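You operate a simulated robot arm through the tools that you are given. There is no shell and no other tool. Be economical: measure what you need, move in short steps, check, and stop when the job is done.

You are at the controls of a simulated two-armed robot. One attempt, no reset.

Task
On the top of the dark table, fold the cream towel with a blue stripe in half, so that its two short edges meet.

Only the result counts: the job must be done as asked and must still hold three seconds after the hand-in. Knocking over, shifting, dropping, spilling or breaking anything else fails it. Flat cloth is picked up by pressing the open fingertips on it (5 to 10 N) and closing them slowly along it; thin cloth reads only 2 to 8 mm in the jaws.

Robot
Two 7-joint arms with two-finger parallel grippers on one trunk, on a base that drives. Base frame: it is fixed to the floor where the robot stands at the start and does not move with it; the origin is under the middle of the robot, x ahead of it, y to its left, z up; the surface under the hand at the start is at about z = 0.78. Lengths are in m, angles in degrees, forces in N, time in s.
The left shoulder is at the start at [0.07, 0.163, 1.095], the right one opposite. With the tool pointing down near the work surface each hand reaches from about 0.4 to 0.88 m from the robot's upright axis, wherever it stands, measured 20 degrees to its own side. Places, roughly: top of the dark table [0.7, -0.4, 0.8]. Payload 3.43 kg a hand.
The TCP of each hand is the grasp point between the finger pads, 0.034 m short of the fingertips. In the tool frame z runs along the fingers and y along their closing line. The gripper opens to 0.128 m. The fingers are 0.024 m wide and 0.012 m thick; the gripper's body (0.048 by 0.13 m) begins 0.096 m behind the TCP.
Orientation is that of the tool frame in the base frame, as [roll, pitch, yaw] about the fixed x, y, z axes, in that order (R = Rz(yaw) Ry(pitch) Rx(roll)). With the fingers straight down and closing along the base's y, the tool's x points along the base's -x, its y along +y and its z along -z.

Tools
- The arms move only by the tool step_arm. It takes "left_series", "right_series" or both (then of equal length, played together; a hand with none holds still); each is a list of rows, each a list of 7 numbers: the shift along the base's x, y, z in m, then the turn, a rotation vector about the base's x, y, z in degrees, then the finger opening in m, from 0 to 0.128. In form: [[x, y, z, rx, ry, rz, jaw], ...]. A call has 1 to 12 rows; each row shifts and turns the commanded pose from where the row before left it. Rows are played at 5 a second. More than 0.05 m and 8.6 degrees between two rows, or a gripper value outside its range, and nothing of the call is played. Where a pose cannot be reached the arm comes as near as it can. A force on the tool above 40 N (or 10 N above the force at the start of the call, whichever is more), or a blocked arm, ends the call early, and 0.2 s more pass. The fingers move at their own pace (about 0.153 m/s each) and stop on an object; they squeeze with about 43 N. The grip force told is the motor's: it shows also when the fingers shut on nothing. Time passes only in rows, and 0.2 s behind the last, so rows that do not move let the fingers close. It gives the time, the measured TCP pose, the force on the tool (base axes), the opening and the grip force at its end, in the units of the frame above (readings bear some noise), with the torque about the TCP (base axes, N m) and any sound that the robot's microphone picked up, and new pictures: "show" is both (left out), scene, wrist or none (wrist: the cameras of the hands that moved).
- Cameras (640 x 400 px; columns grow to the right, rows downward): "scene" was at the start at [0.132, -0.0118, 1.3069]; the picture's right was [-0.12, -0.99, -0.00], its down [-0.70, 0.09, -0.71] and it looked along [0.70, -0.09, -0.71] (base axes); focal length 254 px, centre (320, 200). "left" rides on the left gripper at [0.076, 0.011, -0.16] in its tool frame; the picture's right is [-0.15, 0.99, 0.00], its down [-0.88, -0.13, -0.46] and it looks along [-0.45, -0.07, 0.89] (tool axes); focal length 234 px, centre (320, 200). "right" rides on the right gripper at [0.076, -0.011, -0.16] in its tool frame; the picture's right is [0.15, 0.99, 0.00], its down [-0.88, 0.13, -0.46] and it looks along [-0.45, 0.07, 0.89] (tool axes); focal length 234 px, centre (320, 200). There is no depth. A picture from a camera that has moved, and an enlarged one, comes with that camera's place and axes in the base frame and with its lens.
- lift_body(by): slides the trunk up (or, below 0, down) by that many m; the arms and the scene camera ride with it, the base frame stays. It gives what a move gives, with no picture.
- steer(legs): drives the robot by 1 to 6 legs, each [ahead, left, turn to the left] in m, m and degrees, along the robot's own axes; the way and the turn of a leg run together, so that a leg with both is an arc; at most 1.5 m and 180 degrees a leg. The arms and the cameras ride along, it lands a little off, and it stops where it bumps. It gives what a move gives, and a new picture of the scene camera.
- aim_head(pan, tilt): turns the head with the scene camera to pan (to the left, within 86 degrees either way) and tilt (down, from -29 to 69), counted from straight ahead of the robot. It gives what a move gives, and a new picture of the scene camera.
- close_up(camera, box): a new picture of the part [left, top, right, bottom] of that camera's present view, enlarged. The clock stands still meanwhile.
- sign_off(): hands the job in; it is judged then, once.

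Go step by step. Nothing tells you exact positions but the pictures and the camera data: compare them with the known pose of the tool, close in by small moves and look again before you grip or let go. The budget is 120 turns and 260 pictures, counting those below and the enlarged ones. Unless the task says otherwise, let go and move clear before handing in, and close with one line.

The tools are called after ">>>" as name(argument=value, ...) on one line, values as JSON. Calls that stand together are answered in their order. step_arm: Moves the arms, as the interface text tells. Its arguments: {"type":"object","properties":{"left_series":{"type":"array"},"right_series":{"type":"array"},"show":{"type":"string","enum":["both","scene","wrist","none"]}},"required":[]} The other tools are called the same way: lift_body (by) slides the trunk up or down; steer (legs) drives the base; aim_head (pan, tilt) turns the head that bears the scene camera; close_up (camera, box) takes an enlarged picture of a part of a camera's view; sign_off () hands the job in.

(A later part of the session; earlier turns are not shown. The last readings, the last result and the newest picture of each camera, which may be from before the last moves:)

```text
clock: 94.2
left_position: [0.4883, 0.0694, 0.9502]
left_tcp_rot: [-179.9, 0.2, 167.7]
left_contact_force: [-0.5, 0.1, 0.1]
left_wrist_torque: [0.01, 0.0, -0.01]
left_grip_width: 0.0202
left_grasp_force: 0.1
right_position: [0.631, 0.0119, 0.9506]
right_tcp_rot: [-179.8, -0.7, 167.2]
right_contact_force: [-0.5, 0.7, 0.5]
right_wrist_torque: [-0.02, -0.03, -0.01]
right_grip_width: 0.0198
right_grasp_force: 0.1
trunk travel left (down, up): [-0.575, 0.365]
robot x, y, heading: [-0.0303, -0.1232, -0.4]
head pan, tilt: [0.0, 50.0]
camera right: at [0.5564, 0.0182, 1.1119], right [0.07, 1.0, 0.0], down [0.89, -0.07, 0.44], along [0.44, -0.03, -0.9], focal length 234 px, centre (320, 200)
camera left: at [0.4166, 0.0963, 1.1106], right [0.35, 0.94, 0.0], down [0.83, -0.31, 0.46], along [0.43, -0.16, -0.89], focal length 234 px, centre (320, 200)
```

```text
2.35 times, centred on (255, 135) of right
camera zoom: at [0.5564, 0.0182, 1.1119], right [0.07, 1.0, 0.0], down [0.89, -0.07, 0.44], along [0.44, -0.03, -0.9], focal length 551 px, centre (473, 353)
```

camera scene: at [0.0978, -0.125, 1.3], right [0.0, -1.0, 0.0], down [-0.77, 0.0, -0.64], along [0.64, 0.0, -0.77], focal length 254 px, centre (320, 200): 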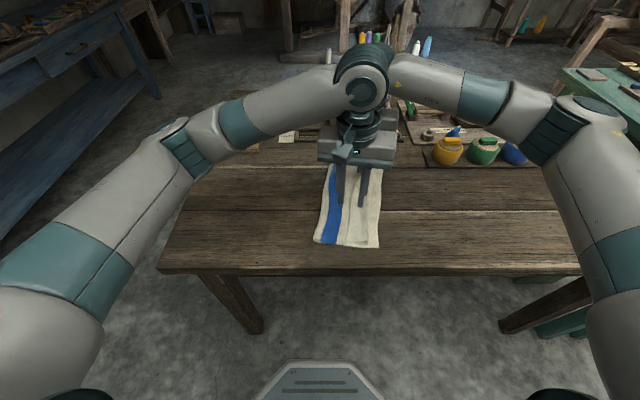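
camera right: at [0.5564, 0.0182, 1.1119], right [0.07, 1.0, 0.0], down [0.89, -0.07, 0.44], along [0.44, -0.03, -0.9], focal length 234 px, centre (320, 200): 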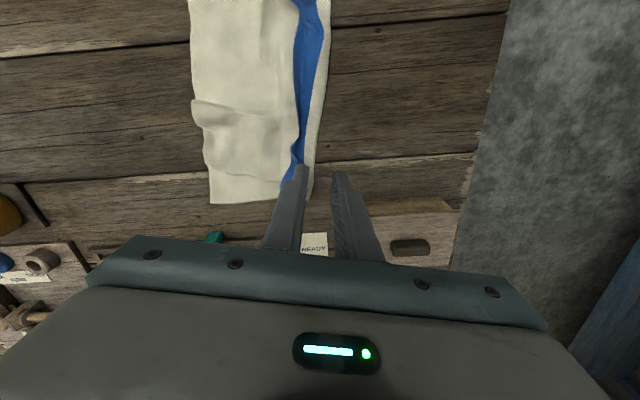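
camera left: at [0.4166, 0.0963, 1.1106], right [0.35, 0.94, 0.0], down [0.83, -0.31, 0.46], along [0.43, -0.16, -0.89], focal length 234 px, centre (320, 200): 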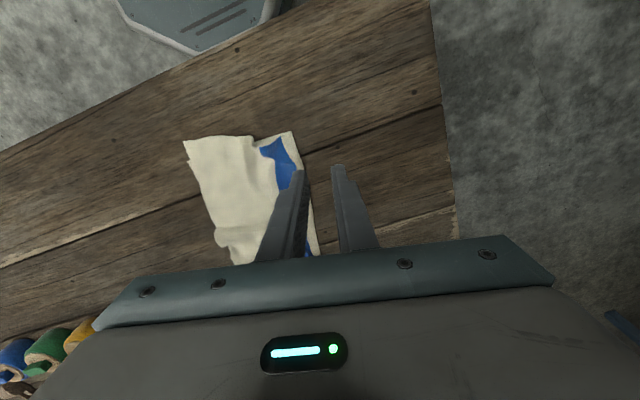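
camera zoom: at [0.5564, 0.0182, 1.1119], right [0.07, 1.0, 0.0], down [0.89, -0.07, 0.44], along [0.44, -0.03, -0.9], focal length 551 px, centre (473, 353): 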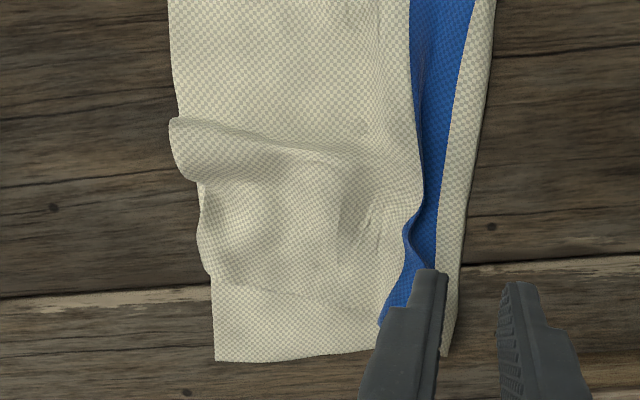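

The far part of the upper layer is only bunched: its far edge lies about 5 cm short. I pinch it about 2 cm from that edge with the right hand and will pull it out in the +x direction.

>>> step_arm(right_series=[[0.004, -0.034, 0, 0, 0, 0, 0.04], [0.005, -0.034, 0, 0, 0, 0, 0.04], [0.008, -0.034, 0, 0, 0, 0, 0.04], [0, 0, -0.04, 0, 0, 0, 0.04], [0, 0, -0.04, 0, 0, 0, 0.04], [0, 0, -0.03, 0, 0, 0, 0.04], [0, 0, 0, 0, 0, 0, 0.04]], show="wrist")

```text
clock: 95.8
left_position: [0.4907, 0.0688, 0.9499]
left_tcp_rot: [-180.0, 0.1, 167.7]
left_contact_force: [0.1, -0.5, 0.1]
left_wrist_torque: [0.0, -0.02, 0.03]
left_grip_width: 0.02
left_grasp_force: 0.1
right_position: [0.6441, -0.0924, 0.8368]
right_tcp_rot: [-179.9, -0.8, 167.4]
right_contact_force: [-0.1, -1.0, 0.1]
right_wrist_torque: [-0.01, -0.02, 0.0]
right_grip_width: 0.04
right_grasp_force: 0.0
trunk travel left (down, up): [-0.575, 0.365]
robot x, y, heading: [-0.0314, -0.1243, -0.2]
head pan, tilt: [0.0, 50.0]
camera right: at [0.5704, -0.0873, 0.9989], right [0.07, 1.0, 0.0], down [0.89, -0.07, 0.44], along [0.44, -0.03, -0.9], focal length 234 px, centre (320, 200)
```

right: 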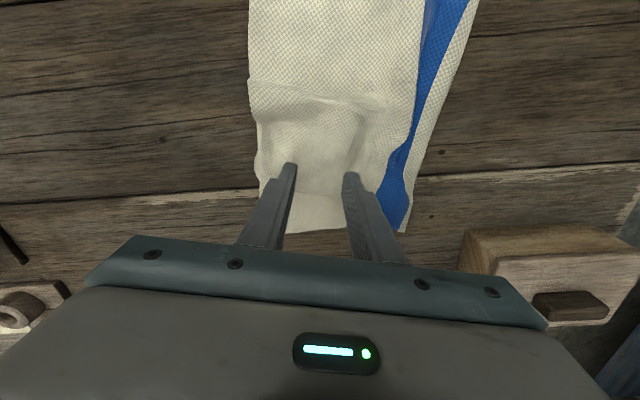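

>>> close_up(camera="right", box=[230, 70, 430, 240])

```text
2.35 times, centred on (330, 155) of right
camera zoom: at [0.5704, -0.0873, 0.9989], right [0.07, 1.0, 0.0], down [0.89, -0.07, 0.44], along [0.44, -0.03, -0.9], focal length 551 px, centre (296, 306)
```

zoom: 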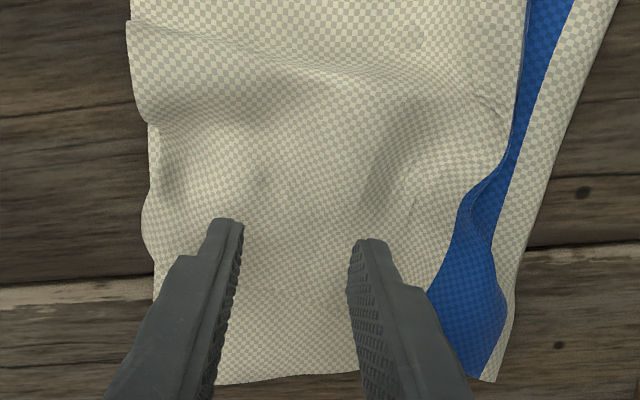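

It is hard to tell which layer shows here. I pinch at this spot and lift a little to find out.

>>> step_arm(right_series=[[0, 0, -0.01, 0, 0, 0, 0.04], [0, 0, -0.006, 0, 0, 0, 0.04], [0, 0, -0.002, 0, 0, 0, 0.04], [0, 0, -0.001, 0, 0, 0, 0.04]], show="none")

```text
clock: 96.8
left_position: [0.4897, 0.068, 0.9496]
left_tcp_rot: [-179.9, 0.1, 167.6]
left_contact_force: [0.0, 0.3, 0.5]
left_wrist_torque: [0.01, 0.04, 0.0]
left_grip_width: 0.0199
left_grasp_force: 0.0
right_position: [0.6466, -0.0909, 0.8183]
right_tcp_rot: [-179.9, -0.8, 167.4]
right_contact_force: [0.8, -1.2, -0.6]
right_wrist_torque: [0.0, -0.02, 0.02]
right_grip_width: 0.04
right_grasp_force: 0.0
trunk travel left (down, up): [-0.575, 0.365]
robot x, y, heading: [-0.0321, -0.1217, 0.1]
head pan, tilt: [0.0, 50.0]
```

>>> step_arm(right_series=[[0, 0, -0.001, 0, 0, 0, 0.04], [0, 0, -0.001, 0, 0, 0, 0.04], [0, 0, 0, 0, 0, 0, 0.04]], show="none")

```text
clock: 97.5
left_position: [0.4891, 0.068, 0.9499]
left_tcp_rot: [-180.0, 0.2, 167.7]
left_contact_force: [0.3, -0.6, 0.2]
left_wrist_torque: [-0.02, -0.02, 0.01]
left_grip_width: 0.0198
left_grasp_force: 0.1
right_position: [0.6455, -0.0893, 0.8168]
right_tcp_rot: [-179.8, -0.8, 167.3]
right_contact_force: [0.0, -2.0, 4.4]
right_wrist_torque: [-0.04, -0.05, -0.01]
right_grip_width: 0.0402
right_grasp_force: 0.2
trunk travel left (down, up): [-0.575, 0.365]
robot x, y, heading: [-0.0286, -0.1243, -0.1]
head pan, tilt: [0.0, 50.0]
```

>>> step_arm(right_series=[[0, 0, -0.0004, 0, 0, 0, 0.036], [0, 0, 0, 0, 0, 0, 0.032], [0, 0, 0, 0, 0, 0, 0.028], [0, 0, 0, 0, 0, 0, 0.024], [0, 0, 0, 0, 0, 0, 0.02], [0, 0, 0, 0, 0, 0, 0.016], [0, 0, 0, 0, 0, 0, 0.012], [0, 0, 0, 0, 0, 0, 0.008], [0, 0, 0, 0, 0, 0, 0.004], [0, 0, 0, 0, 0, 0, 0.0], [0, 0, 0, 0, 0, 0, 0]], show="wrist")

```text
clock: 100.0
left_position: [0.4875, 0.0676, 0.9495]
left_tcp_rot: [180.0, 0.2, 167.7]
left_contact_force: [0.0, -0.3, 0.1]
left_wrist_torque: [0.04, 0.04, 0.0]
left_grip_width: 0.0197
left_grasp_force: 0.1
right_position: [0.646, -0.0885, 0.8161]
right_tcp_rot: [-179.9, -0.7, 167.3]
right_contact_force: [-0.6, -0.7, 9.4]
right_wrist_torque: [-0.06, -0.08, -0.04]
right_grip_width: 0.0025
right_grasp_force: 36.7
trunk travel left (down, up): [-0.575, 0.365]
robot x, y, heading: [-0.0311, -0.1214, -0.0]
head pan, tilt: [0.0, 50.0]
camera right: at [0.5719, -0.0841, 0.977], right [0.08, 1.0, 0.0], down [0.89, -0.07, 0.44], along [0.44, -0.03, -0.9], focal length 234 px, centre (320, 200)
```

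right: 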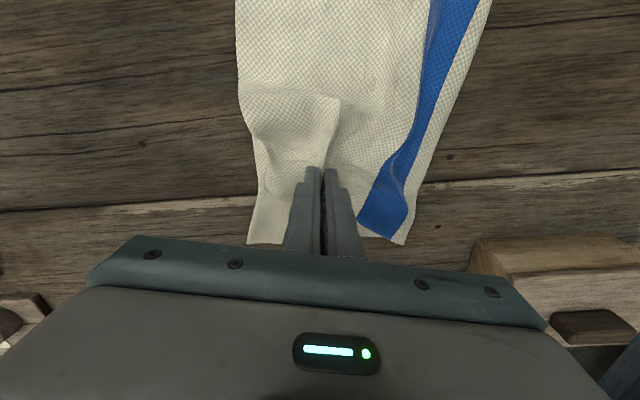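

>>> close_up(camera="right", box=[220, 60, 430, 250])

>>> step_arm(right_series=[[0, 0, 0.01, 0, 0, 0, 0], [0.01, -0.002, 0.015, 0, 0, 0, 0], [0.01, -0.002, 0.015, 0, 0, 0, 0]], show="none")

>>> close_up(camera="right", box=[220, 60, 430, 250])

>>> close_up(camera="scene", box=[260, 130, 370, 220])

```text
2.11 times, centred on (325, 155) of right
camera zoom: at [0.5719, -0.0841, 0.977], right [0.08, 1.0, 0.0], down [0.89, -0.07, 0.44], along [0.44, -0.03, -0.9], focal length 493 px, centre (310, 295)
```

zoom: 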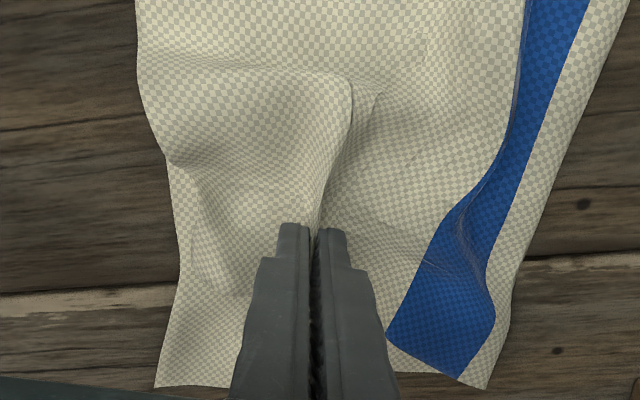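

```text
clock: 100.8
left_position: [0.4901, 0.0685, 0.9485]
left_tcp_rot: [-180.0, 0.2, 167.6]
left_contact_force: [0.0, -0.5, 0.5]
left_wrist_torque: [-0.02, -0.01, 0.0]
left_grip_width: 0.02
left_grasp_force: 0.1
right_position: [0.6654, -0.0941, 0.8531]
right_tcp_rot: [-179.9, -0.8, 167.4]
right_contact_force: [-0.3, -0.6, -0.2]
right_wrist_torque: [-0.02, -0.02, 0.0]
right_grip_width: 0.0025
right_grasp_force: 37.1
trunk travel left (down, up): [-0.575, 0.365]
robot x, y, heading: [-0.0296, -0.1239, -0.1]
head pan, tilt: [0.0, 50.0]
```

```text
2.11 times, centred on (325, 155) of right
camera zoom: at [0.5921, -0.0877, 1.0148], right [0.07, 1.0, 0.0], down [0.89, -0.07, 0.44], along [0.44, -0.03, -0.9], focal length 493 px, centre (310, 295)
```

zoom: 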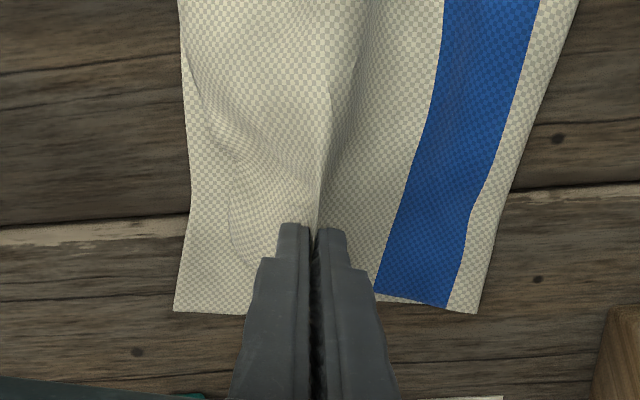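

```text
4.44 times, centred on (315, 175) of scene
camera zoom: at [0.098, -0.1247, 1.3001], right [0.0, -1.0, 0.0], down [-0.77, 0.0, -0.64], along [0.64, 0.0, -0.77], focal length 1130 px, centre (342, 311)
```

zoom: 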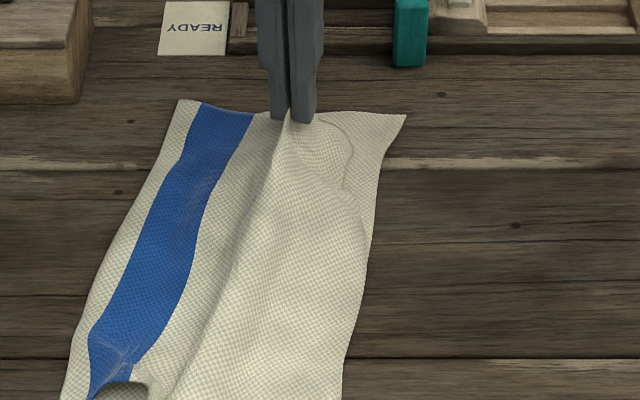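

That pulled the pleat out: the stripe is flat and the upper layer reaches the far edge. I nudge -y, lower and release.

>>> step_arm(right_series=[[0, -0.006, -0.01, 0, 0, 0, 0], [0, -0.006, -0.015, 0, 0, 0, 0], [0, 0, -0.01, 0, 0, 0, 0], [0, 0, 0, 0, 0, 0, 0.015], [0, 0, 0, 0, 0, 0, 0.03], [0, 0, 0.03, 0, 0, 0, 0.03], [0, 0.02, 0.04, 0, 0, 0, 0.03], [0, 0.04, 0.03, 0, 0, 0, 0.03]], show="wrist")

>>> close_up(camera="scene", box=[250, 130, 370, 250])

>>> close_up(camera="right", box=[150, 0, 350, 220])

```text
clock: 102.5
left_position: [0.4892, 0.0701, 0.949]
left_tcp_rot: [-179.9, 0.2, 167.5]
left_contact_force: [-0.5, 0.2, 0.1]
left_wrist_torque: [-0.04, -0.03, 0.04]
left_grip_width: 0.0201
left_grasp_force: 0.0
right_position: [0.6649, -0.0445, 0.9222]
right_tcp_rot: [-179.8, -0.8, 167.3]
right_contact_force: [-1.4, 0.5, -0.4]
right_wrist_torque: [-0.03, -0.02, 0.03]
right_grip_width: 0.0301
right_grasp_force: 0.2
trunk travel left (down, up): [-0.575, 0.365]
robot x, y, heading: [-0.0315, -0.1247, -0.2]
head pan, tilt: [0.0, 50.0]
camera right: at [0.5911, -0.0384, 1.0818], right [0.08, 1.0, 0.0], down [0.89, -0.07, 0.44], along [0.44, -0.03, -0.9], focal length 234 px, centre (320, 200)
```

right: 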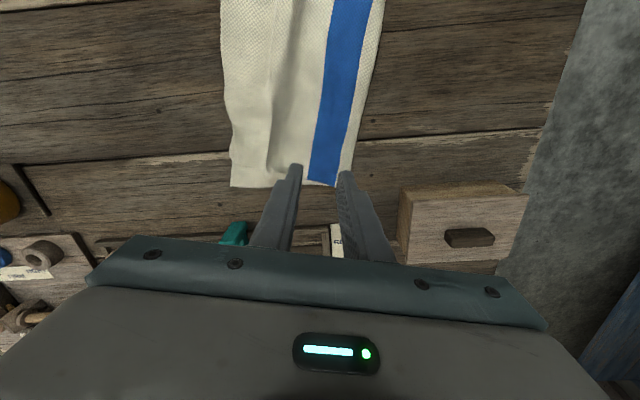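

```text
3.33 times, centred on (310, 190) of scene
camera zoom: at [0.0973, -0.1229, 1.3002], right [0.0, -1.0, 0.0], down [-0.77, 0.0, -0.64], along [0.64, 0.0, -0.77], focal length 847 px, centre (353, 233)
```

zoom: 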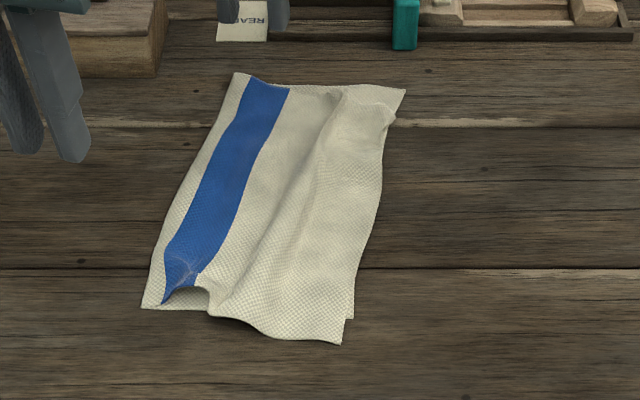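

```text
1.82 times, centred on (250, 110) of right
camera zoom: at [0.5911, -0.0384, 1.0818], right [0.08, 1.0, 0.0], down [0.89, -0.07, 0.44], along [0.44, -0.03, -0.9], focal length 426 px, centre (447, 364)
```

zoom: 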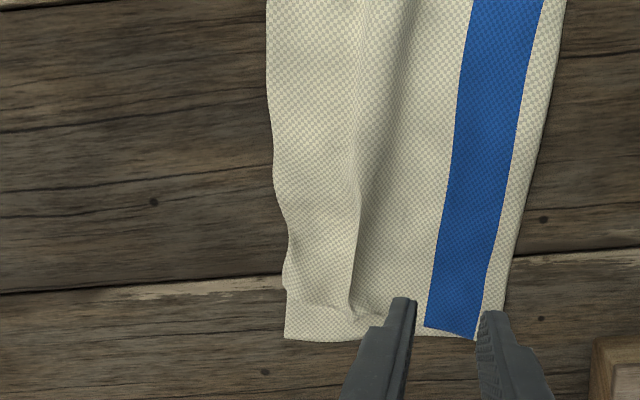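

The fold is now nearly right. I check the far-right and near corners closely.

>>> close_up(camera="scene", box=[300, 140, 345, 185])

>>> close_up(camera="scene", box=[265, 205, 325, 245])

```text
8.89 times, centred on (322, 162) of scene
camera zoom: at [0.0973, -0.1229, 1.3002], right [0.0, -1.0, 0.0], down [-0.77, 0.0, -0.64], along [0.64, 0.0, -0.77], focal length 2260 px, centre (298, 533)
```

zoom: 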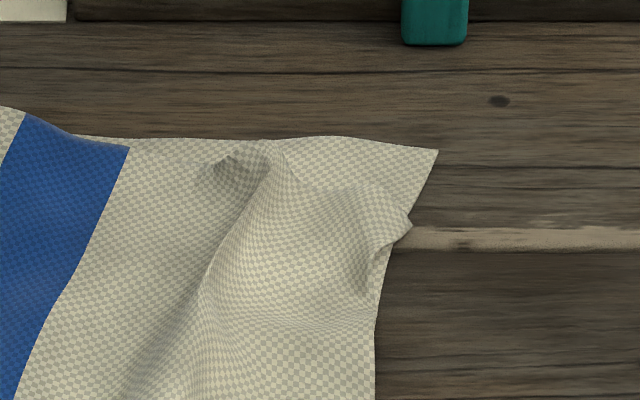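

```text
10.00 times, centred on (295, 225) of scene
camera zoom: at [0.0973, -0.1229, 1.3002], right [0.0, -1.0, 0.0], down [-0.77, 0.0, -0.64], along [0.64, 0.0, -0.77], focal length 2542 px, centre (570, -50)
```

zoom: 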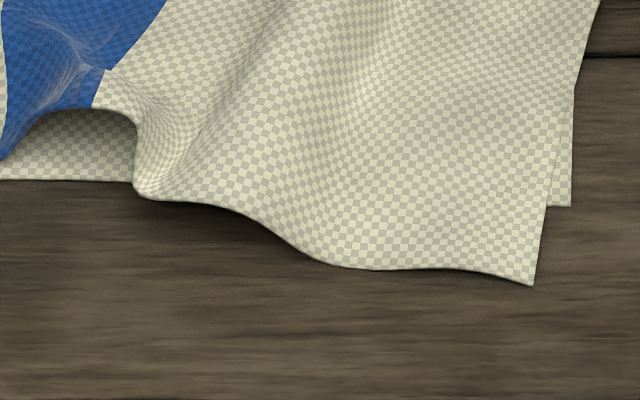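

The upper layer's edge sits about 2.5 cm too far toward -x. I'll pinch it near both corners and shift it +x; first I bring both hands over those spots.

>>> step_arm(left_series=[[0, -0.04, 0, 0, 0, 0, 0.036], [-0.002, -0.041, 0, 0, 0, 0, 0.036], [-0.002, -0.041, -0.02, 0, 0, 0, 0.036], [-0.002, -0.04, -0.03, 0, 0, 0, 0.036], [0, 0, -0.04, 0, 0, 0, 0.036], [0, 0, -0.03, 0, 0, 0, 0.036], [0, 0, 0, 0, 0, 0, 0.036]], right_series=[[-0.005, -0.02, 0, 0, 0, 0, 0.036], [-0.005, -0.02, 0, 0, 0, 0, 0.036], [-0.005, -0.02, -0.01, 0, 0, 0, 0.036], [-0.004, -0.021, -0.02, 0, 0, 0, 0.036], [0, 0, -0.035, 0, 0, 0, 0.036], [0, 0, -0.025, 0, 0, 0, 0.036], [0, 0, 0, 0, 0, 0, 0.036]], show="wrist")

```text
clock: 104.2
left_position: [0.4845, -0.0952, 0.8302]
left_tcp_rot: [179.9, 0.2, 167.8]
left_contact_force: [0.0, 1.1, -0.4]
left_wrist_torque: [0.0, -0.03, 0.01]
left_grip_width: 0.0359
left_grasp_force: 0.1
right_position: [0.6471, -0.1261, 0.8299]
right_tcp_rot: [-179.9, -0.7, 167.3]
right_contact_force: [0.3, 0.6, 1.0]
right_wrist_torque: [0.01, 0.03, -0.03]
right_grip_width: 0.036
right_grasp_force: 0.0
trunk travel left (down, up): [-0.575, 0.365]
robot x, y, heading: [-0.0316, -0.1231, -0.0]
head pan, tilt: [0.0, 50.0]
camera right: at [0.5724, -0.1203, 0.9912], right [0.07, 1.0, 0.0], down [0.89, -0.07, 0.44], along [0.44, -0.03, -0.9], focal length 234 px, centre (320, 200)
camera left: at [0.4131, -0.0684, 0.9908], right [0.35, 0.94, 0.0], down [0.83, -0.31, 0.46], along [0.43, -0.16, -0.89], focal length 234 px, centre (320, 200)
```

right: 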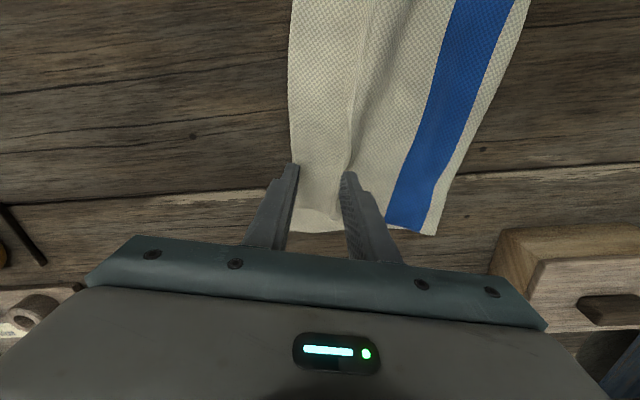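
left: 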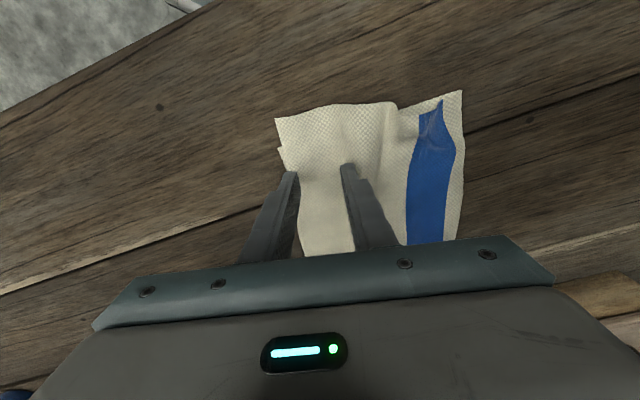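

Both -y fingers are at the cloth's edge; I shift +y by 1 cm, and press down.

>>> step_arm(left_series=[[0.002, 0.011, 0, 0, 0, 0, 0.036], [0, 0, -0.008, 0, 0, 0, 0.036], [0, 0, -0.004, 0, 0, 0, 0.036], [0, 0, -0.001, 0, 0, 0, 0.036]], right_series=[[0.002, 0.011, 0, 0, 0, 0, 0.04], [0, 0, -0.008, 0, 0, 0, 0.04], [0, 0, -0.004, 0, 0, 0, 0.04], [0, 0, -0.001, 0, 0, 0, 0.04]], show="wrist")

```text
clock: 105.2
left_position: [0.4873, -0.0837, 0.8169]
left_tcp_rot: [-180.0, 0.2, 167.7]
left_contact_force: [0.5, -0.6, 5.2]
left_wrist_torque: [0.06, -0.12, -0.01]
left_grip_width: 0.0351
left_grasp_force: 0.1
right_position: [0.6495, -0.116, 0.8183]
right_tcp_rot: [-179.8, -0.8, 167.3]
right_contact_force: [-1.3, 0.4, 2.3]
right_wrist_torque: [0.03, 0.0, 0.02]
right_grip_width: 0.0398
right_grasp_force: 0.2
trunk travel left (down, up): [-0.575, 0.365]
robot x, y, heading: [-0.029, -0.1255, 0.0]
head pan, tilt: [0.0, 50.0]
camera right: at [0.5748, -0.1108, 0.9783], right [0.07, 1.0, 0.0], down [0.89, -0.07, 0.44], along [0.44, -0.03, -0.9], focal length 234 px, centre (320, 200)
camera left: at [0.4161, -0.0571, 0.9779], right [0.35, 0.94, 0.0], down [0.83, -0.31, 0.46], along [0.43, -0.16, -0.89], focal length 234 px, centre (320, 200)
```

right: 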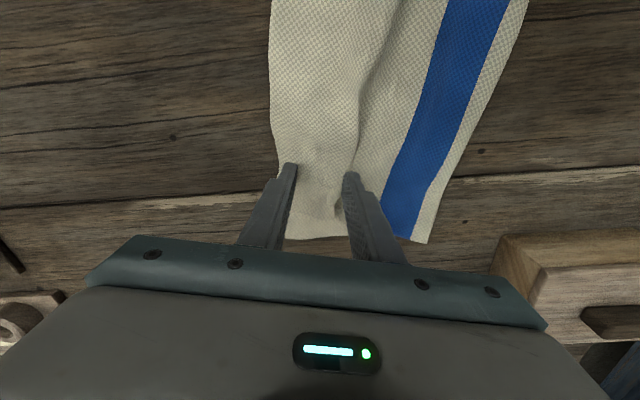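
left: 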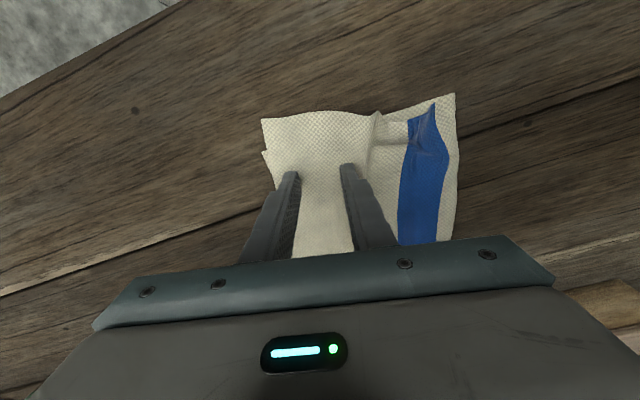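

>>> step_arm(left_series=[[0, 0, -0.0004, 0, 0, 0, 0.036], [0, 0, 0, 0, 0, 0, 0.032], [0, 0, 0, 0, 0, 0, 0.028], [0, 0, 0, 0, 0, 0, 0.024], [0, 0, 0, 0, 0, 0, 0.02], [0, 0, 0, 0, 0, 0, 0.016], [0, 0, 0, 0, 0, 0, 0.012], [0, 0, 0, 0, 0, 0, 0.008], [0, 0, 0, 0, 0, 0, 0.004], [0, 0, 0, 0, 0, 0, 0], [0, 0, 0, 0, 0, 0, 0]], right_series=[[0, 0, -0.0012, 0, 0, 0, 0.04], [0, 0, 0, 0, 0, 0, 0.036], [0, 0, 0, 0, 0, 0, 0.032], [0, 0, 0, 0, 0, 0, 0.028], [0, 0, 0, 0, 0, 0, 0.024], [0, 0, 0, 0, 0, 0, 0.02], [0, 0, 0, 0, 0, 0, 0.015], [0, 0, 0, 0, 0, 0, 0.01], [0, 0, 0, 0, 0, 0, 0.005], [0, 0, 0, 0, 0, 0, 0], [0, 0, 0, 0, 0, 0, 0]], show="wrist")

```text
clock: 107.5
left_position: [0.4876, -0.0839, 0.8167]
left_tcp_rot: [180.0, 0.2, 167.7]
left_contact_force: [0.4, 0.7, 1.9]
left_wrist_torque: [-0.04, -0.05, -0.03]
left_grip_width: 0.0016
left_grasp_force: 36.5
right_position: [0.647, -0.117, 0.8166]
right_tcp_rot: [-179.8, -0.7, 167.2]
right_contact_force: [-1.3, -1.9, 17.3]
right_wrist_torque: [-0.13, -0.05, -0.04]
right_grip_width: 0.0024
right_grasp_force: 37.3
trunk travel left (down, up): [-0.575, 0.365]
robot x, y, heading: [-0.0314, -0.1247, -0.0]
head pan, tilt: [0.0, 50.0]
camera right: at [0.5734, -0.1108, 0.9774], right [0.07, 1.0, 0.0], down [0.89, -0.07, 0.45], along [0.44, -0.03, -0.9], focal length 234 px, centre (320, 200)
camera left: at [0.4153, -0.0567, 0.9777], right [0.35, 0.94, 0.0], down [0.83, -0.31, 0.46], along [0.43, -0.16, -0.89], focal length 234 px, centre (320, 200)
```

right: 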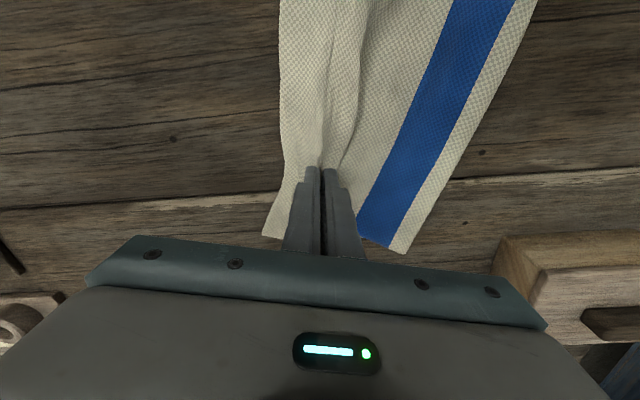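
left: 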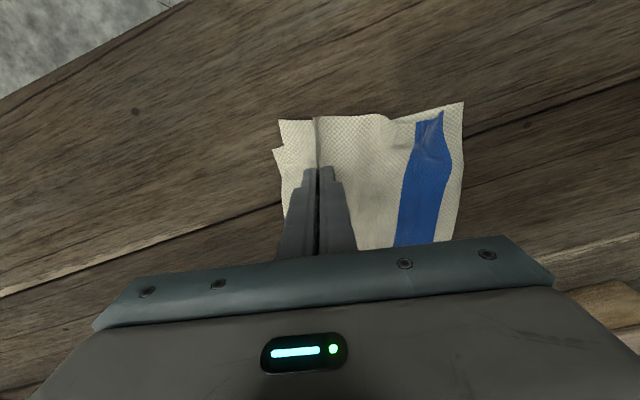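

Both hold. I lift 4.5 cm, shift +x by 2.7 cm, and set down with a small +y motion so the edge lies outward.

>>> step_arm(left_series=[[0, -0.003, 0.015, 0, 0, 0, 0], [0.003, -0.008, 0.015, 0, 0, 0, 0], [0.008, -0.01, 0.015, 0, 0, 0, 0], [0.009, -0.005, 0, 0, 0, 0, 0], [0.007, -0.001, 0, 0, 0, 0, 0], [0, 0, 0, 0, 0, 0, 0]], right_series=[[0, -0.003, 0.015, 0, 0, 0, 0], [0.003, -0.008, 0.015, 0, 0, 0, 0], [0.008, -0.01, 0.015, 0, 0, 0, 0], [0.009, -0.005, 0, 0, 0, 0, 0], [0.007, -0.001, 0, 0, 0, 0, 0], [0, 0, 0, 0, 0, 0, 0]], show="wrist")

>>> close_up(camera="scene", box=[250, 130, 370, 250])

```text
clock: 109.0
left_position: [0.5169, -0.11, 0.862]
left_tcp_rot: [-180.0, 0.1, 167.7]
left_contact_force: [0.5, 0.9, -0.3]
left_wrist_torque: [-0.03, 0.0, 0.01]
left_grip_width: 0.0016
left_grasp_force: 36.5
right_position: [0.6783, -0.142, 0.8614]
right_tcp_rot: [-179.9, -0.8, 167.3]
right_contact_force: [-0.4, -0.3, 0.0]
right_wrist_torque: [0.0, 0.02, -0.01]
right_grip_width: 0.0023
right_grasp_force: 36.7
trunk travel left (down, up): [-0.575, 0.365]
robot x, y, heading: [-0.033, -0.1248, -0.2]
head pan, tilt: [0.0, 50.0]
camera right: at [0.6038, -0.1366, 1.0219], right [0.07, 1.0, 0.0], down [0.89, -0.07, 0.44], along [0.44, -0.03, -0.9], focal length 234 px, centre (320, 200)
camera left: at [0.4447, -0.0831, 1.0215], right [0.35, 0.94, 0.0], down [0.83, -0.31, 0.46], along [0.43, -0.16, -0.89], focal length 234 px, centre (320, 200)
```

right: 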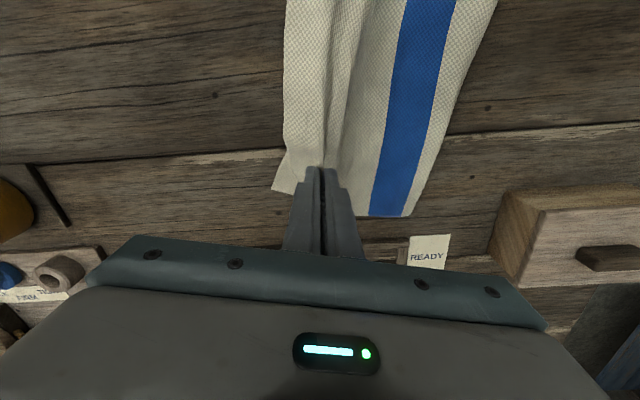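
left: 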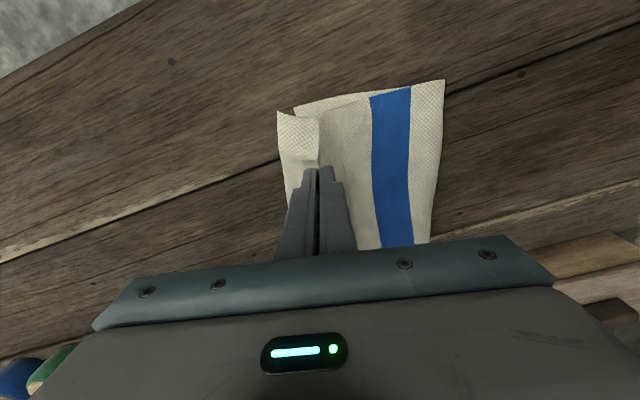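

```text
3.33 times, centred on (310, 190) of scene
camera zoom: at [0.0979, -0.125, 1.3002], right [0.0, -1.0, 0.0], down [-0.77, 0.0, -0.64], along [0.64, 0.0, -0.77], focal length 847 px, centre (353, 233)
```

zoom: 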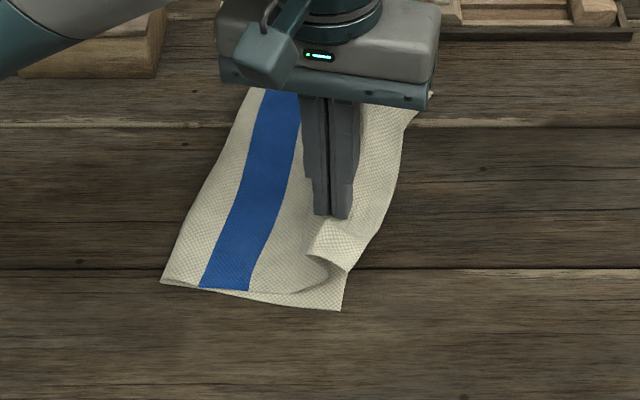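

The shift worked. I set down while moving back +y.

>>> step_arm(left_series=[[0.002, 0.009, -0.014, 0, 0, 0, 0], [0.002, 0.009, -0.014, 0, 0, 0, 0], [0.002, 0.009, -0.012, 0, 0, 0, 0], [0, 0, 0, 0, 0, 0, 0]], right_series=[[0.002, 0.009, -0.014, 0, 0, 0, 0], [0.002, 0.009, -0.014, 0, 0, 0, 0], [0.002, 0.009, -0.012, 0, 0, 0, 0], [0, 0, 0, 0, 0, 0, 0]], show="wrist")

>>> close_up(camera="scene", box=[250, 130, 370, 250])

```text
clock: 110.0
left_position: [0.5214, -0.0829, 0.8197]
left_tcp_rot: [179.9, 0.2, 167.7]
left_contact_force: [1.2, 0.3, 0.7]
left_wrist_torque: [-0.02, -0.06, -0.01]
left_grip_width: 0.0014
left_grasp_force: 36.4
right_position: [0.6827, -0.1165, 0.8205]
right_tcp_rot: [-179.9, -0.8, 167.4]
right_contact_force: [-0.8, 0.4, 2.4]
right_wrist_torque: [-0.02, 0.02, -0.02]
right_grip_width: 0.0021
right_grasp_force: 37.0
trunk travel left (down, up): [-0.575, 0.365]
robot x, y, heading: [-0.0313, -0.1221, -0.2]
head pan, tilt: [0.0, 50.0]
camera right: at [0.6083, -0.1117, 0.9805], right [0.07, 1.0, 0.0], down [0.89, -0.07, 0.44], along [0.44, -0.03, -0.9], focal length 234 px, centre (320, 200)
camera left: at [0.4493, -0.0561, 0.981], right [0.35, 0.94, 0.0], down [0.83, -0.31, 0.46], along [0.43, -0.16, -0.89], focal length 234 px, centre (320, 200)
```

right: 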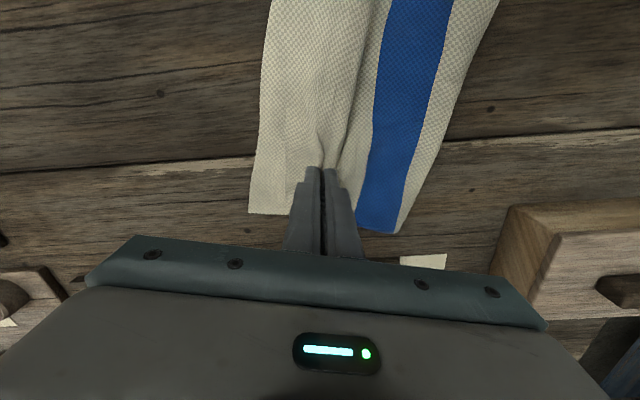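
left: 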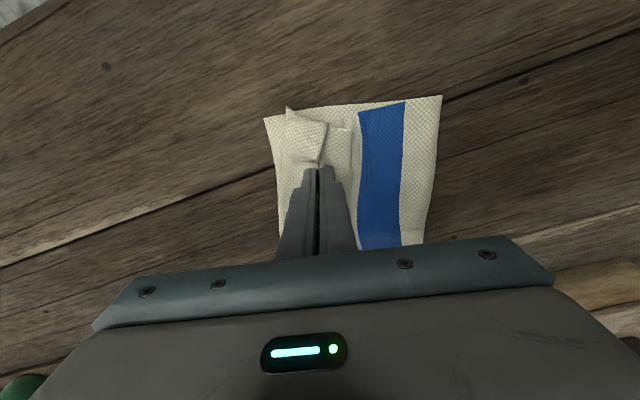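

```text
3.33 times, centred on (310, 190) of scene
camera zoom: at [0.0978, -0.1254, 1.3002], right [0.0, -1.0, 0.0], down [-0.77, 0.0, -0.64], along [0.64, 0.0, -0.77], focal length 847 px, centre (353, 233)
```

zoom: 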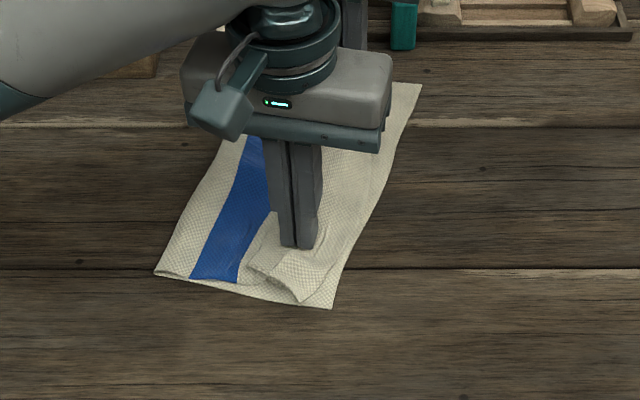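

The near corner now sits about 3 cm inside and the fold crept -y. I lift up and +y so the lower layer lies out again, then come back diagonally, ending 2.5–3 cm further -y than now.

>>> step_arm(left_series=[[0.002, 0.01, 0.02, 0, 0, 0, 0], [0.0043, 0.0203, 0.018, 0, 0, 0, 0], [0.0043, 0.0203, 0.018, 0, 0, 0, 0], [0.0043, 0.0203, 0.018, 0, 0, 0, 0], [0.0043, 0.0203, 0.018, 0, 0, 0, 0], [0.0043, 0.0203, 0.018, 0, 0, 0, 0], [0.0043, 0.0203, 0.012, 0, 0, 0, 0], [0.002, 0.01, 0, 0, 0, 0, 0], [0, 0, 0, 0, 0, 0, 0], [0, 0, 0, 0, 0, 0, 0]], right_series=[[0.002, 0.01, 0.02, 0, 0, 0, 0], [0.0043, 0.0203, 0.018, 0, 0, 0, 0], [0.0043, 0.0203, 0.018, 0, 0, 0, 0], [0.0043, 0.0203, 0.018, 0, 0, 0, 0], [0.0043, 0.0203, 0.018, 0, 0, 0, 0], [0.0043, 0.0203, 0.018, 0, 0, 0, 0], [0.0043, 0.0203, 0.012, 0, 0, 0, 0], [0.002, 0.01, 0, 0, 0, 0, 0], [0, 0, 0, 0, 0, 0, 0], [0, 0, 0, 0, 0, 0, 0]], show="wrist")

>>> close_up(camera="scene", box=[230, 120, 380, 250])

```text
clock: 112.2
left_position: [0.5523, 0.0602, 0.9415]
left_tcp_rot: [180.0, 0.1, 167.7]
left_contact_force: [-0.2, -1.0, -0.1]
left_wrist_torque: [-0.02, 0.04, -0.01]
left_grip_width: 0.0014
left_grasp_force: 36.5
right_position: [0.6986, 0.013, 0.939]
right_tcp_rot: [-179.9, -0.8, 167.3]
right_contact_force: [0.8, 0.1, -0.3]
right_wrist_torque: [0.01, 0.04, -0.05]
right_grip_width: 0.0022
right_grasp_force: 37.1
right hand out of reach, approached as far as the arm can: row 7, 8
trunk travel left (down, up): [-0.575, 0.365]
robot x, y, heading: [-0.0338, -0.1241, 0.1]
head pan, tilt: [0.0, 50.0]
camera right: at [0.6253, 0.0178, 1.101], right [0.07, 1.0, 0.0], down [0.89, -0.07, 0.44], along [0.44, -0.03, -0.9], focal length 234 px, centre (320, 200)
camera left: at [0.4807, 0.087, 1.1031], right [0.35, 0.94, 0.0], down [0.83, -0.31, 0.46], along [0.43, -0.16, -0.89], focal length 234 px, centre (320, 200)
```

right: 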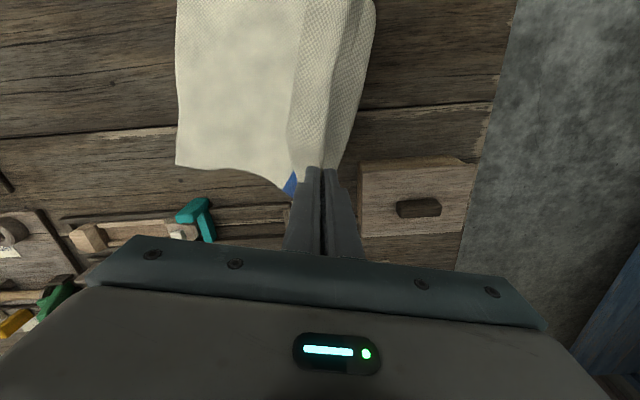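
left: 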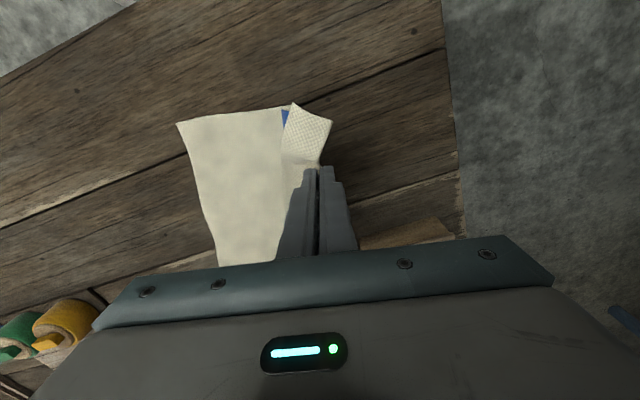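

```text
3.08 times, centred on (305, 185) of scene
camera zoom: at [0.0982, -0.125, 1.3001], right [0.0, -1.0, 0.0], down [-0.77, 0.0, -0.64], along [0.64, 0.0, -0.77], focal length 782 px, centre (366, 246)
```

zoom: 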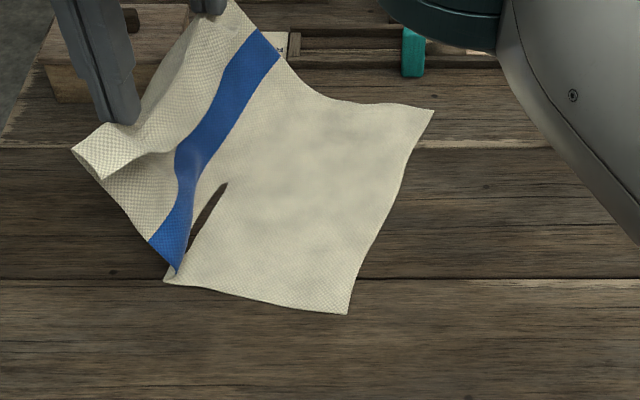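

Excellent: the lower layer lies flat with the stripe's edge right at the half line. Now back diagonally; the first part, then check.

>>> step_arm(left_series=[[-0.0046, -0.0191, 0, 0, 0, 0, 0], [-0.0046, -0.0191, -0.013, 0, 0, 0, 0], [-0.0046, -0.0191, -0.017, 0, 0, 0, 0], [-0.0046, -0.0191, -0.019, 0, 0, 0, 0], [-0.0046, -0.0191, -0.02, 0, 0, 0, 0], [0, 0, 0, 0, 0, 0, 0]], right_series=[[-0.0053, -0.0211, 0, 0, 0, 0, 0], [-0.0053, -0.0211, -0.013, 0, 0, 0, 0], [-0.0053, -0.0211, -0.017, 0, 0, 0, 0], [-0.0053, -0.0211, -0.019, 0, 0, 0, 0], [-0.0053, -0.0211, -0.02, 0, 0, 0, 0], [0, 0, 0, 0, 0, 0, 0]], show="none")

>>> close_up(camera="scene", box=[230, 120, 380, 250])

```text
clock: 113.5
left_position: [0.5274, -0.0351, 0.8732]
left_tcp_rot: [-180.0, 0.2, 167.7]
left_contact_force: [0.5, 0.1, 0.0]
left_wrist_torque: [-0.05, 0.01, 0.0]
left_grip_width: 0.0017
left_grasp_force: 36.4
right_position: [0.6735, -0.0917, 0.8705]
right_tcp_rot: [-179.8, -0.7, 167.3]
right_contact_force: [-0.6, 0.4, -0.3]
right_wrist_torque: [-0.06, 0.0, 0.0]
right_grip_width: 0.002
right_grasp_force: 37.0
trunk travel left (down, up): [-0.575, 0.365]
robot x, y, heading: [-0.0352, -0.1196, -0.0]
head pan, tilt: [0.0, 50.0]
```

```text
3.08 times, centred on (305, 185) of scene
camera zoom: at [0.0976, -0.1239, 1.3002], right [0.0, -1.0, 0.0], down [-0.77, 0.0, -0.64], along [0.64, 0.0, -0.77], focal length 782 px, centre (366, 246)
```

zoom: 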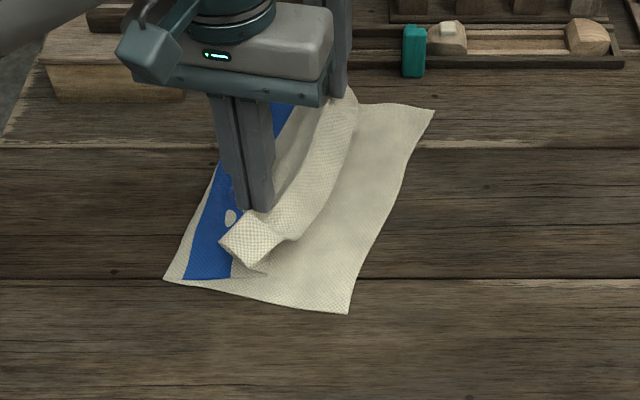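

The fold line is right now. The body sags on the -y side under the tail, so I raise until it is straight, then go over on a nearly taut path so the tail hangs down at the right edge.

>>> step_arm(left_series=[[0, 0, 0.025, 0, 0, 0, 0], [0, 0, 0.025, 0, 0, 0, 0], [0, 0, 0, 0, 0, 0, 0], [-0.005, -0.0152, -0.013, 0, 0, 0, 0], [-0.005, -0.0152, -0.016, 0, 0, 0, 0], [-0.004, -0.0124, -0.018, 0, 0, 0, 0], [-0.004, -0.0124, -0.015, 0, 0, 0, 0], [-0.004, -0.012, -0.006, 0, 0, 0, 0], [0, 0, 0, 0, 0, 0, 0]], right_series=[[0, 0, 0.025, 0, 0, 0, 0], [0, 0, 0.025, 0, 0, 0, 0], [0, 0, 0, 0, 0, 0, 0], [-0.004, -0.0132, -0.012, 0, 0, 0, 0], [-0.004, -0.0132, -0.016, 0, 0, 0, 0], [-0.004, -0.0122, -0.018, 0, 0, 0, 0], [-0.003, -0.0112, -0.014, 0, 0, 0, 0], [-0.003, -0.01, -0.005, 0, 0, 0, 0], [0, 0, 0, 0, 0, 0, 0]], show="wrist")

>>> close_up(camera="scene", box=[240, 130, 380, 250])

```text
clock: 115.5
left_position: [0.5097, -0.1035, 0.8542]
left_tcp_rot: [180.0, 0.2, 167.7]
left_contact_force: [1.3, 0.3, -0.1]
left_wrist_torque: [-0.02, -0.01, 0.01]
left_grip_width: 0.0015
left_grasp_force: 36.2
right_position: [0.6536, -0.1534, 0.8583]
right_tcp_rot: [-179.8, -0.8, 167.2]
right_contact_force: [0.1, 0.6, -0.5]
right_wrist_torque: [0.0, 0.0, 0.01]
right_grip_width: 0.0025
right_grasp_force: 37.0
trunk travel left (down, up): [-0.575, 0.365]
robot x, y, heading: [-0.0295, -0.1223, 0.0]
head pan, tilt: [0.0, 50.0]
camera right: at [0.5798, -0.1482, 1.0191], right [0.07, 1.0, 0.0], down [0.89, -0.07, 0.44], along [0.44, -0.03, -0.9], focal length 234 px, centre (320, 200)
camera left: at [0.4378, -0.0776, 1.0148], right [0.35, 0.94, 0.0], down [0.83, -0.31, 0.46], along [0.43, -0.16, -0.89], focal length 234 px, centre (320, 200)
```

right: 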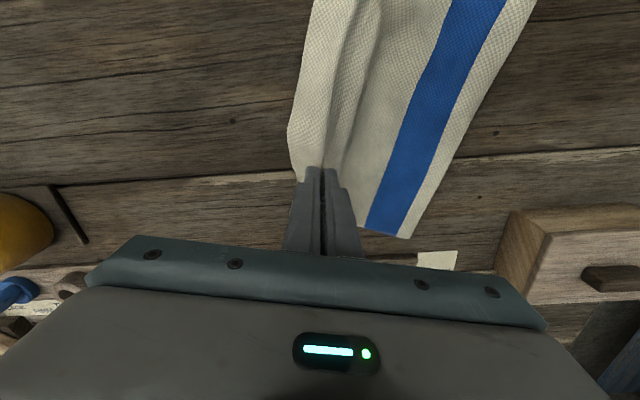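
left: 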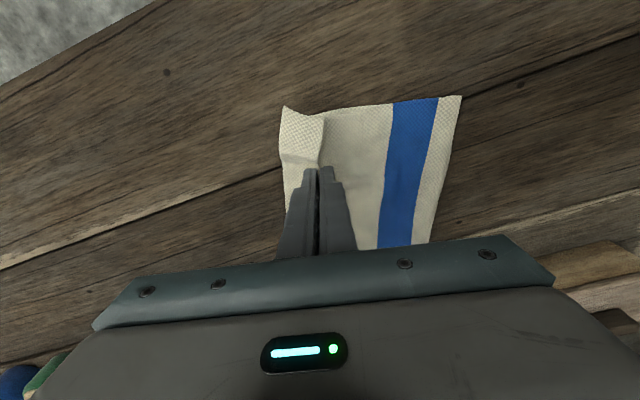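

```text
3.33 times, centred on (310, 190) of scene
camera zoom: at [0.098, -0.1244, 1.3001], right [0.0, -1.0, 0.0], down [-0.77, 0.0, -0.64], along [0.64, 0.0, -0.77], focal length 847 px, centre (353, 233)
```

zoom: 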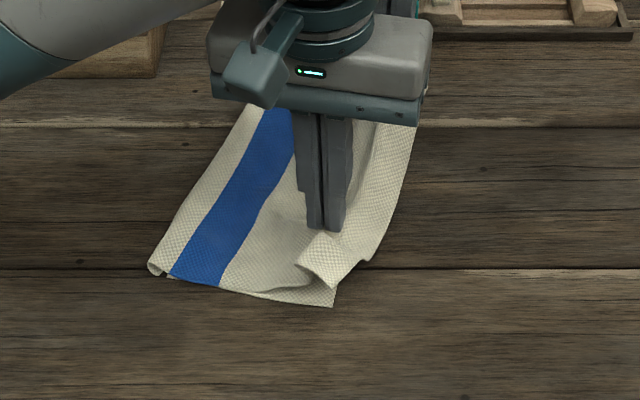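

The tail now hangs out over the right edge. I set it down with a slight +y motion.

>>> step_arm(left_series=[[0.002, 0.007, -0.012, 0, 0, 0, 0], [0.002, 0.007, -0.012, 0, 0, 0, 0], [0.001, 0.004, -0.01, 0, 0, 0, 0], [0, 0, 0, 0, 0, 0, 0]], right_series=[[0.002, 0.007, -0.013, 0, 0, 0, 0], [0.002, 0.007, -0.013, 0, 0, 0, 0], [0.001, 0.004, -0.012, 0, 0, 0, 0], [0, 0, 0, 0, 0, 0, 0]], show="wrist")

>>> close_up(camera="scene", box=[240, 130, 380, 250])

```text
clock: 116.5
left_position: [0.5158, -0.0863, 0.8223]
left_tcp_rot: [180.0, 0.2, 167.8]
left_contact_force: [0.0, 0.6, 1.1]
left_wrist_torque: [-0.07, 0.0, -0.01]
left_grip_width: 0.0015
left_grasp_force: 36.1
right_position: [0.6591, -0.1357, 0.8188]
right_tcp_rot: [-179.9, -0.8, 167.4]
right_contact_force: [-0.3, 1.5, 1.5]
right_wrist_torque: [0.01, 0.0, 0.0]
right_grip_width: 0.002
right_grasp_force: 36.9
trunk travel left (down, up): [-0.575, 0.365]
robot x, y, heading: [-0.0301, -0.1174, -0.0]
head pan, tilt: [0.0, 50.0]
camera right: at [0.5847, -0.1307, 0.9796], right [0.08, 1.0, 0.0], down [0.89, -0.07, 0.44], along [0.44, -0.03, -0.9], focal length 234 px, centre (320, 200)
camera left: at [0.4423, -0.0597, 0.9828], right [0.35, 0.94, 0.0], down [0.83, -0.31, 0.46], along [0.43, -0.16, -0.89], focal length 234 px, centre (320, 200)
```

right: 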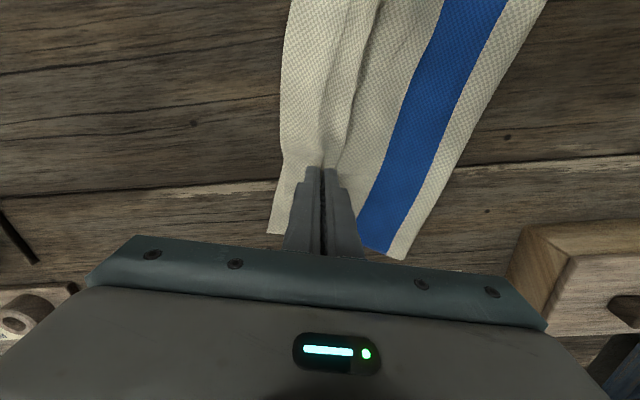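
left: 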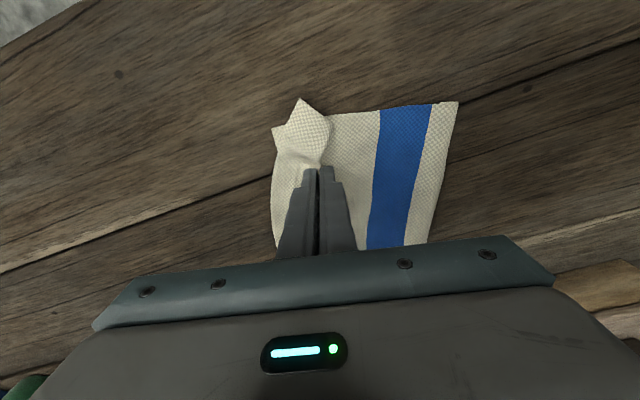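

```text
3.33 times, centred on (310, 190) of scene
camera zoom: at [0.0976, -0.1251, 1.3002], right [0.0, -1.0, 0.0], down [-0.77, 0.0, -0.64], along [0.64, 0.0, -0.77], focal length 847 px, centre (353, 233)
```

zoom: 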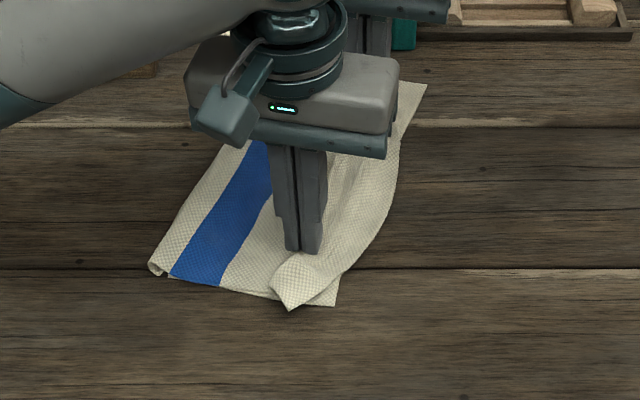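

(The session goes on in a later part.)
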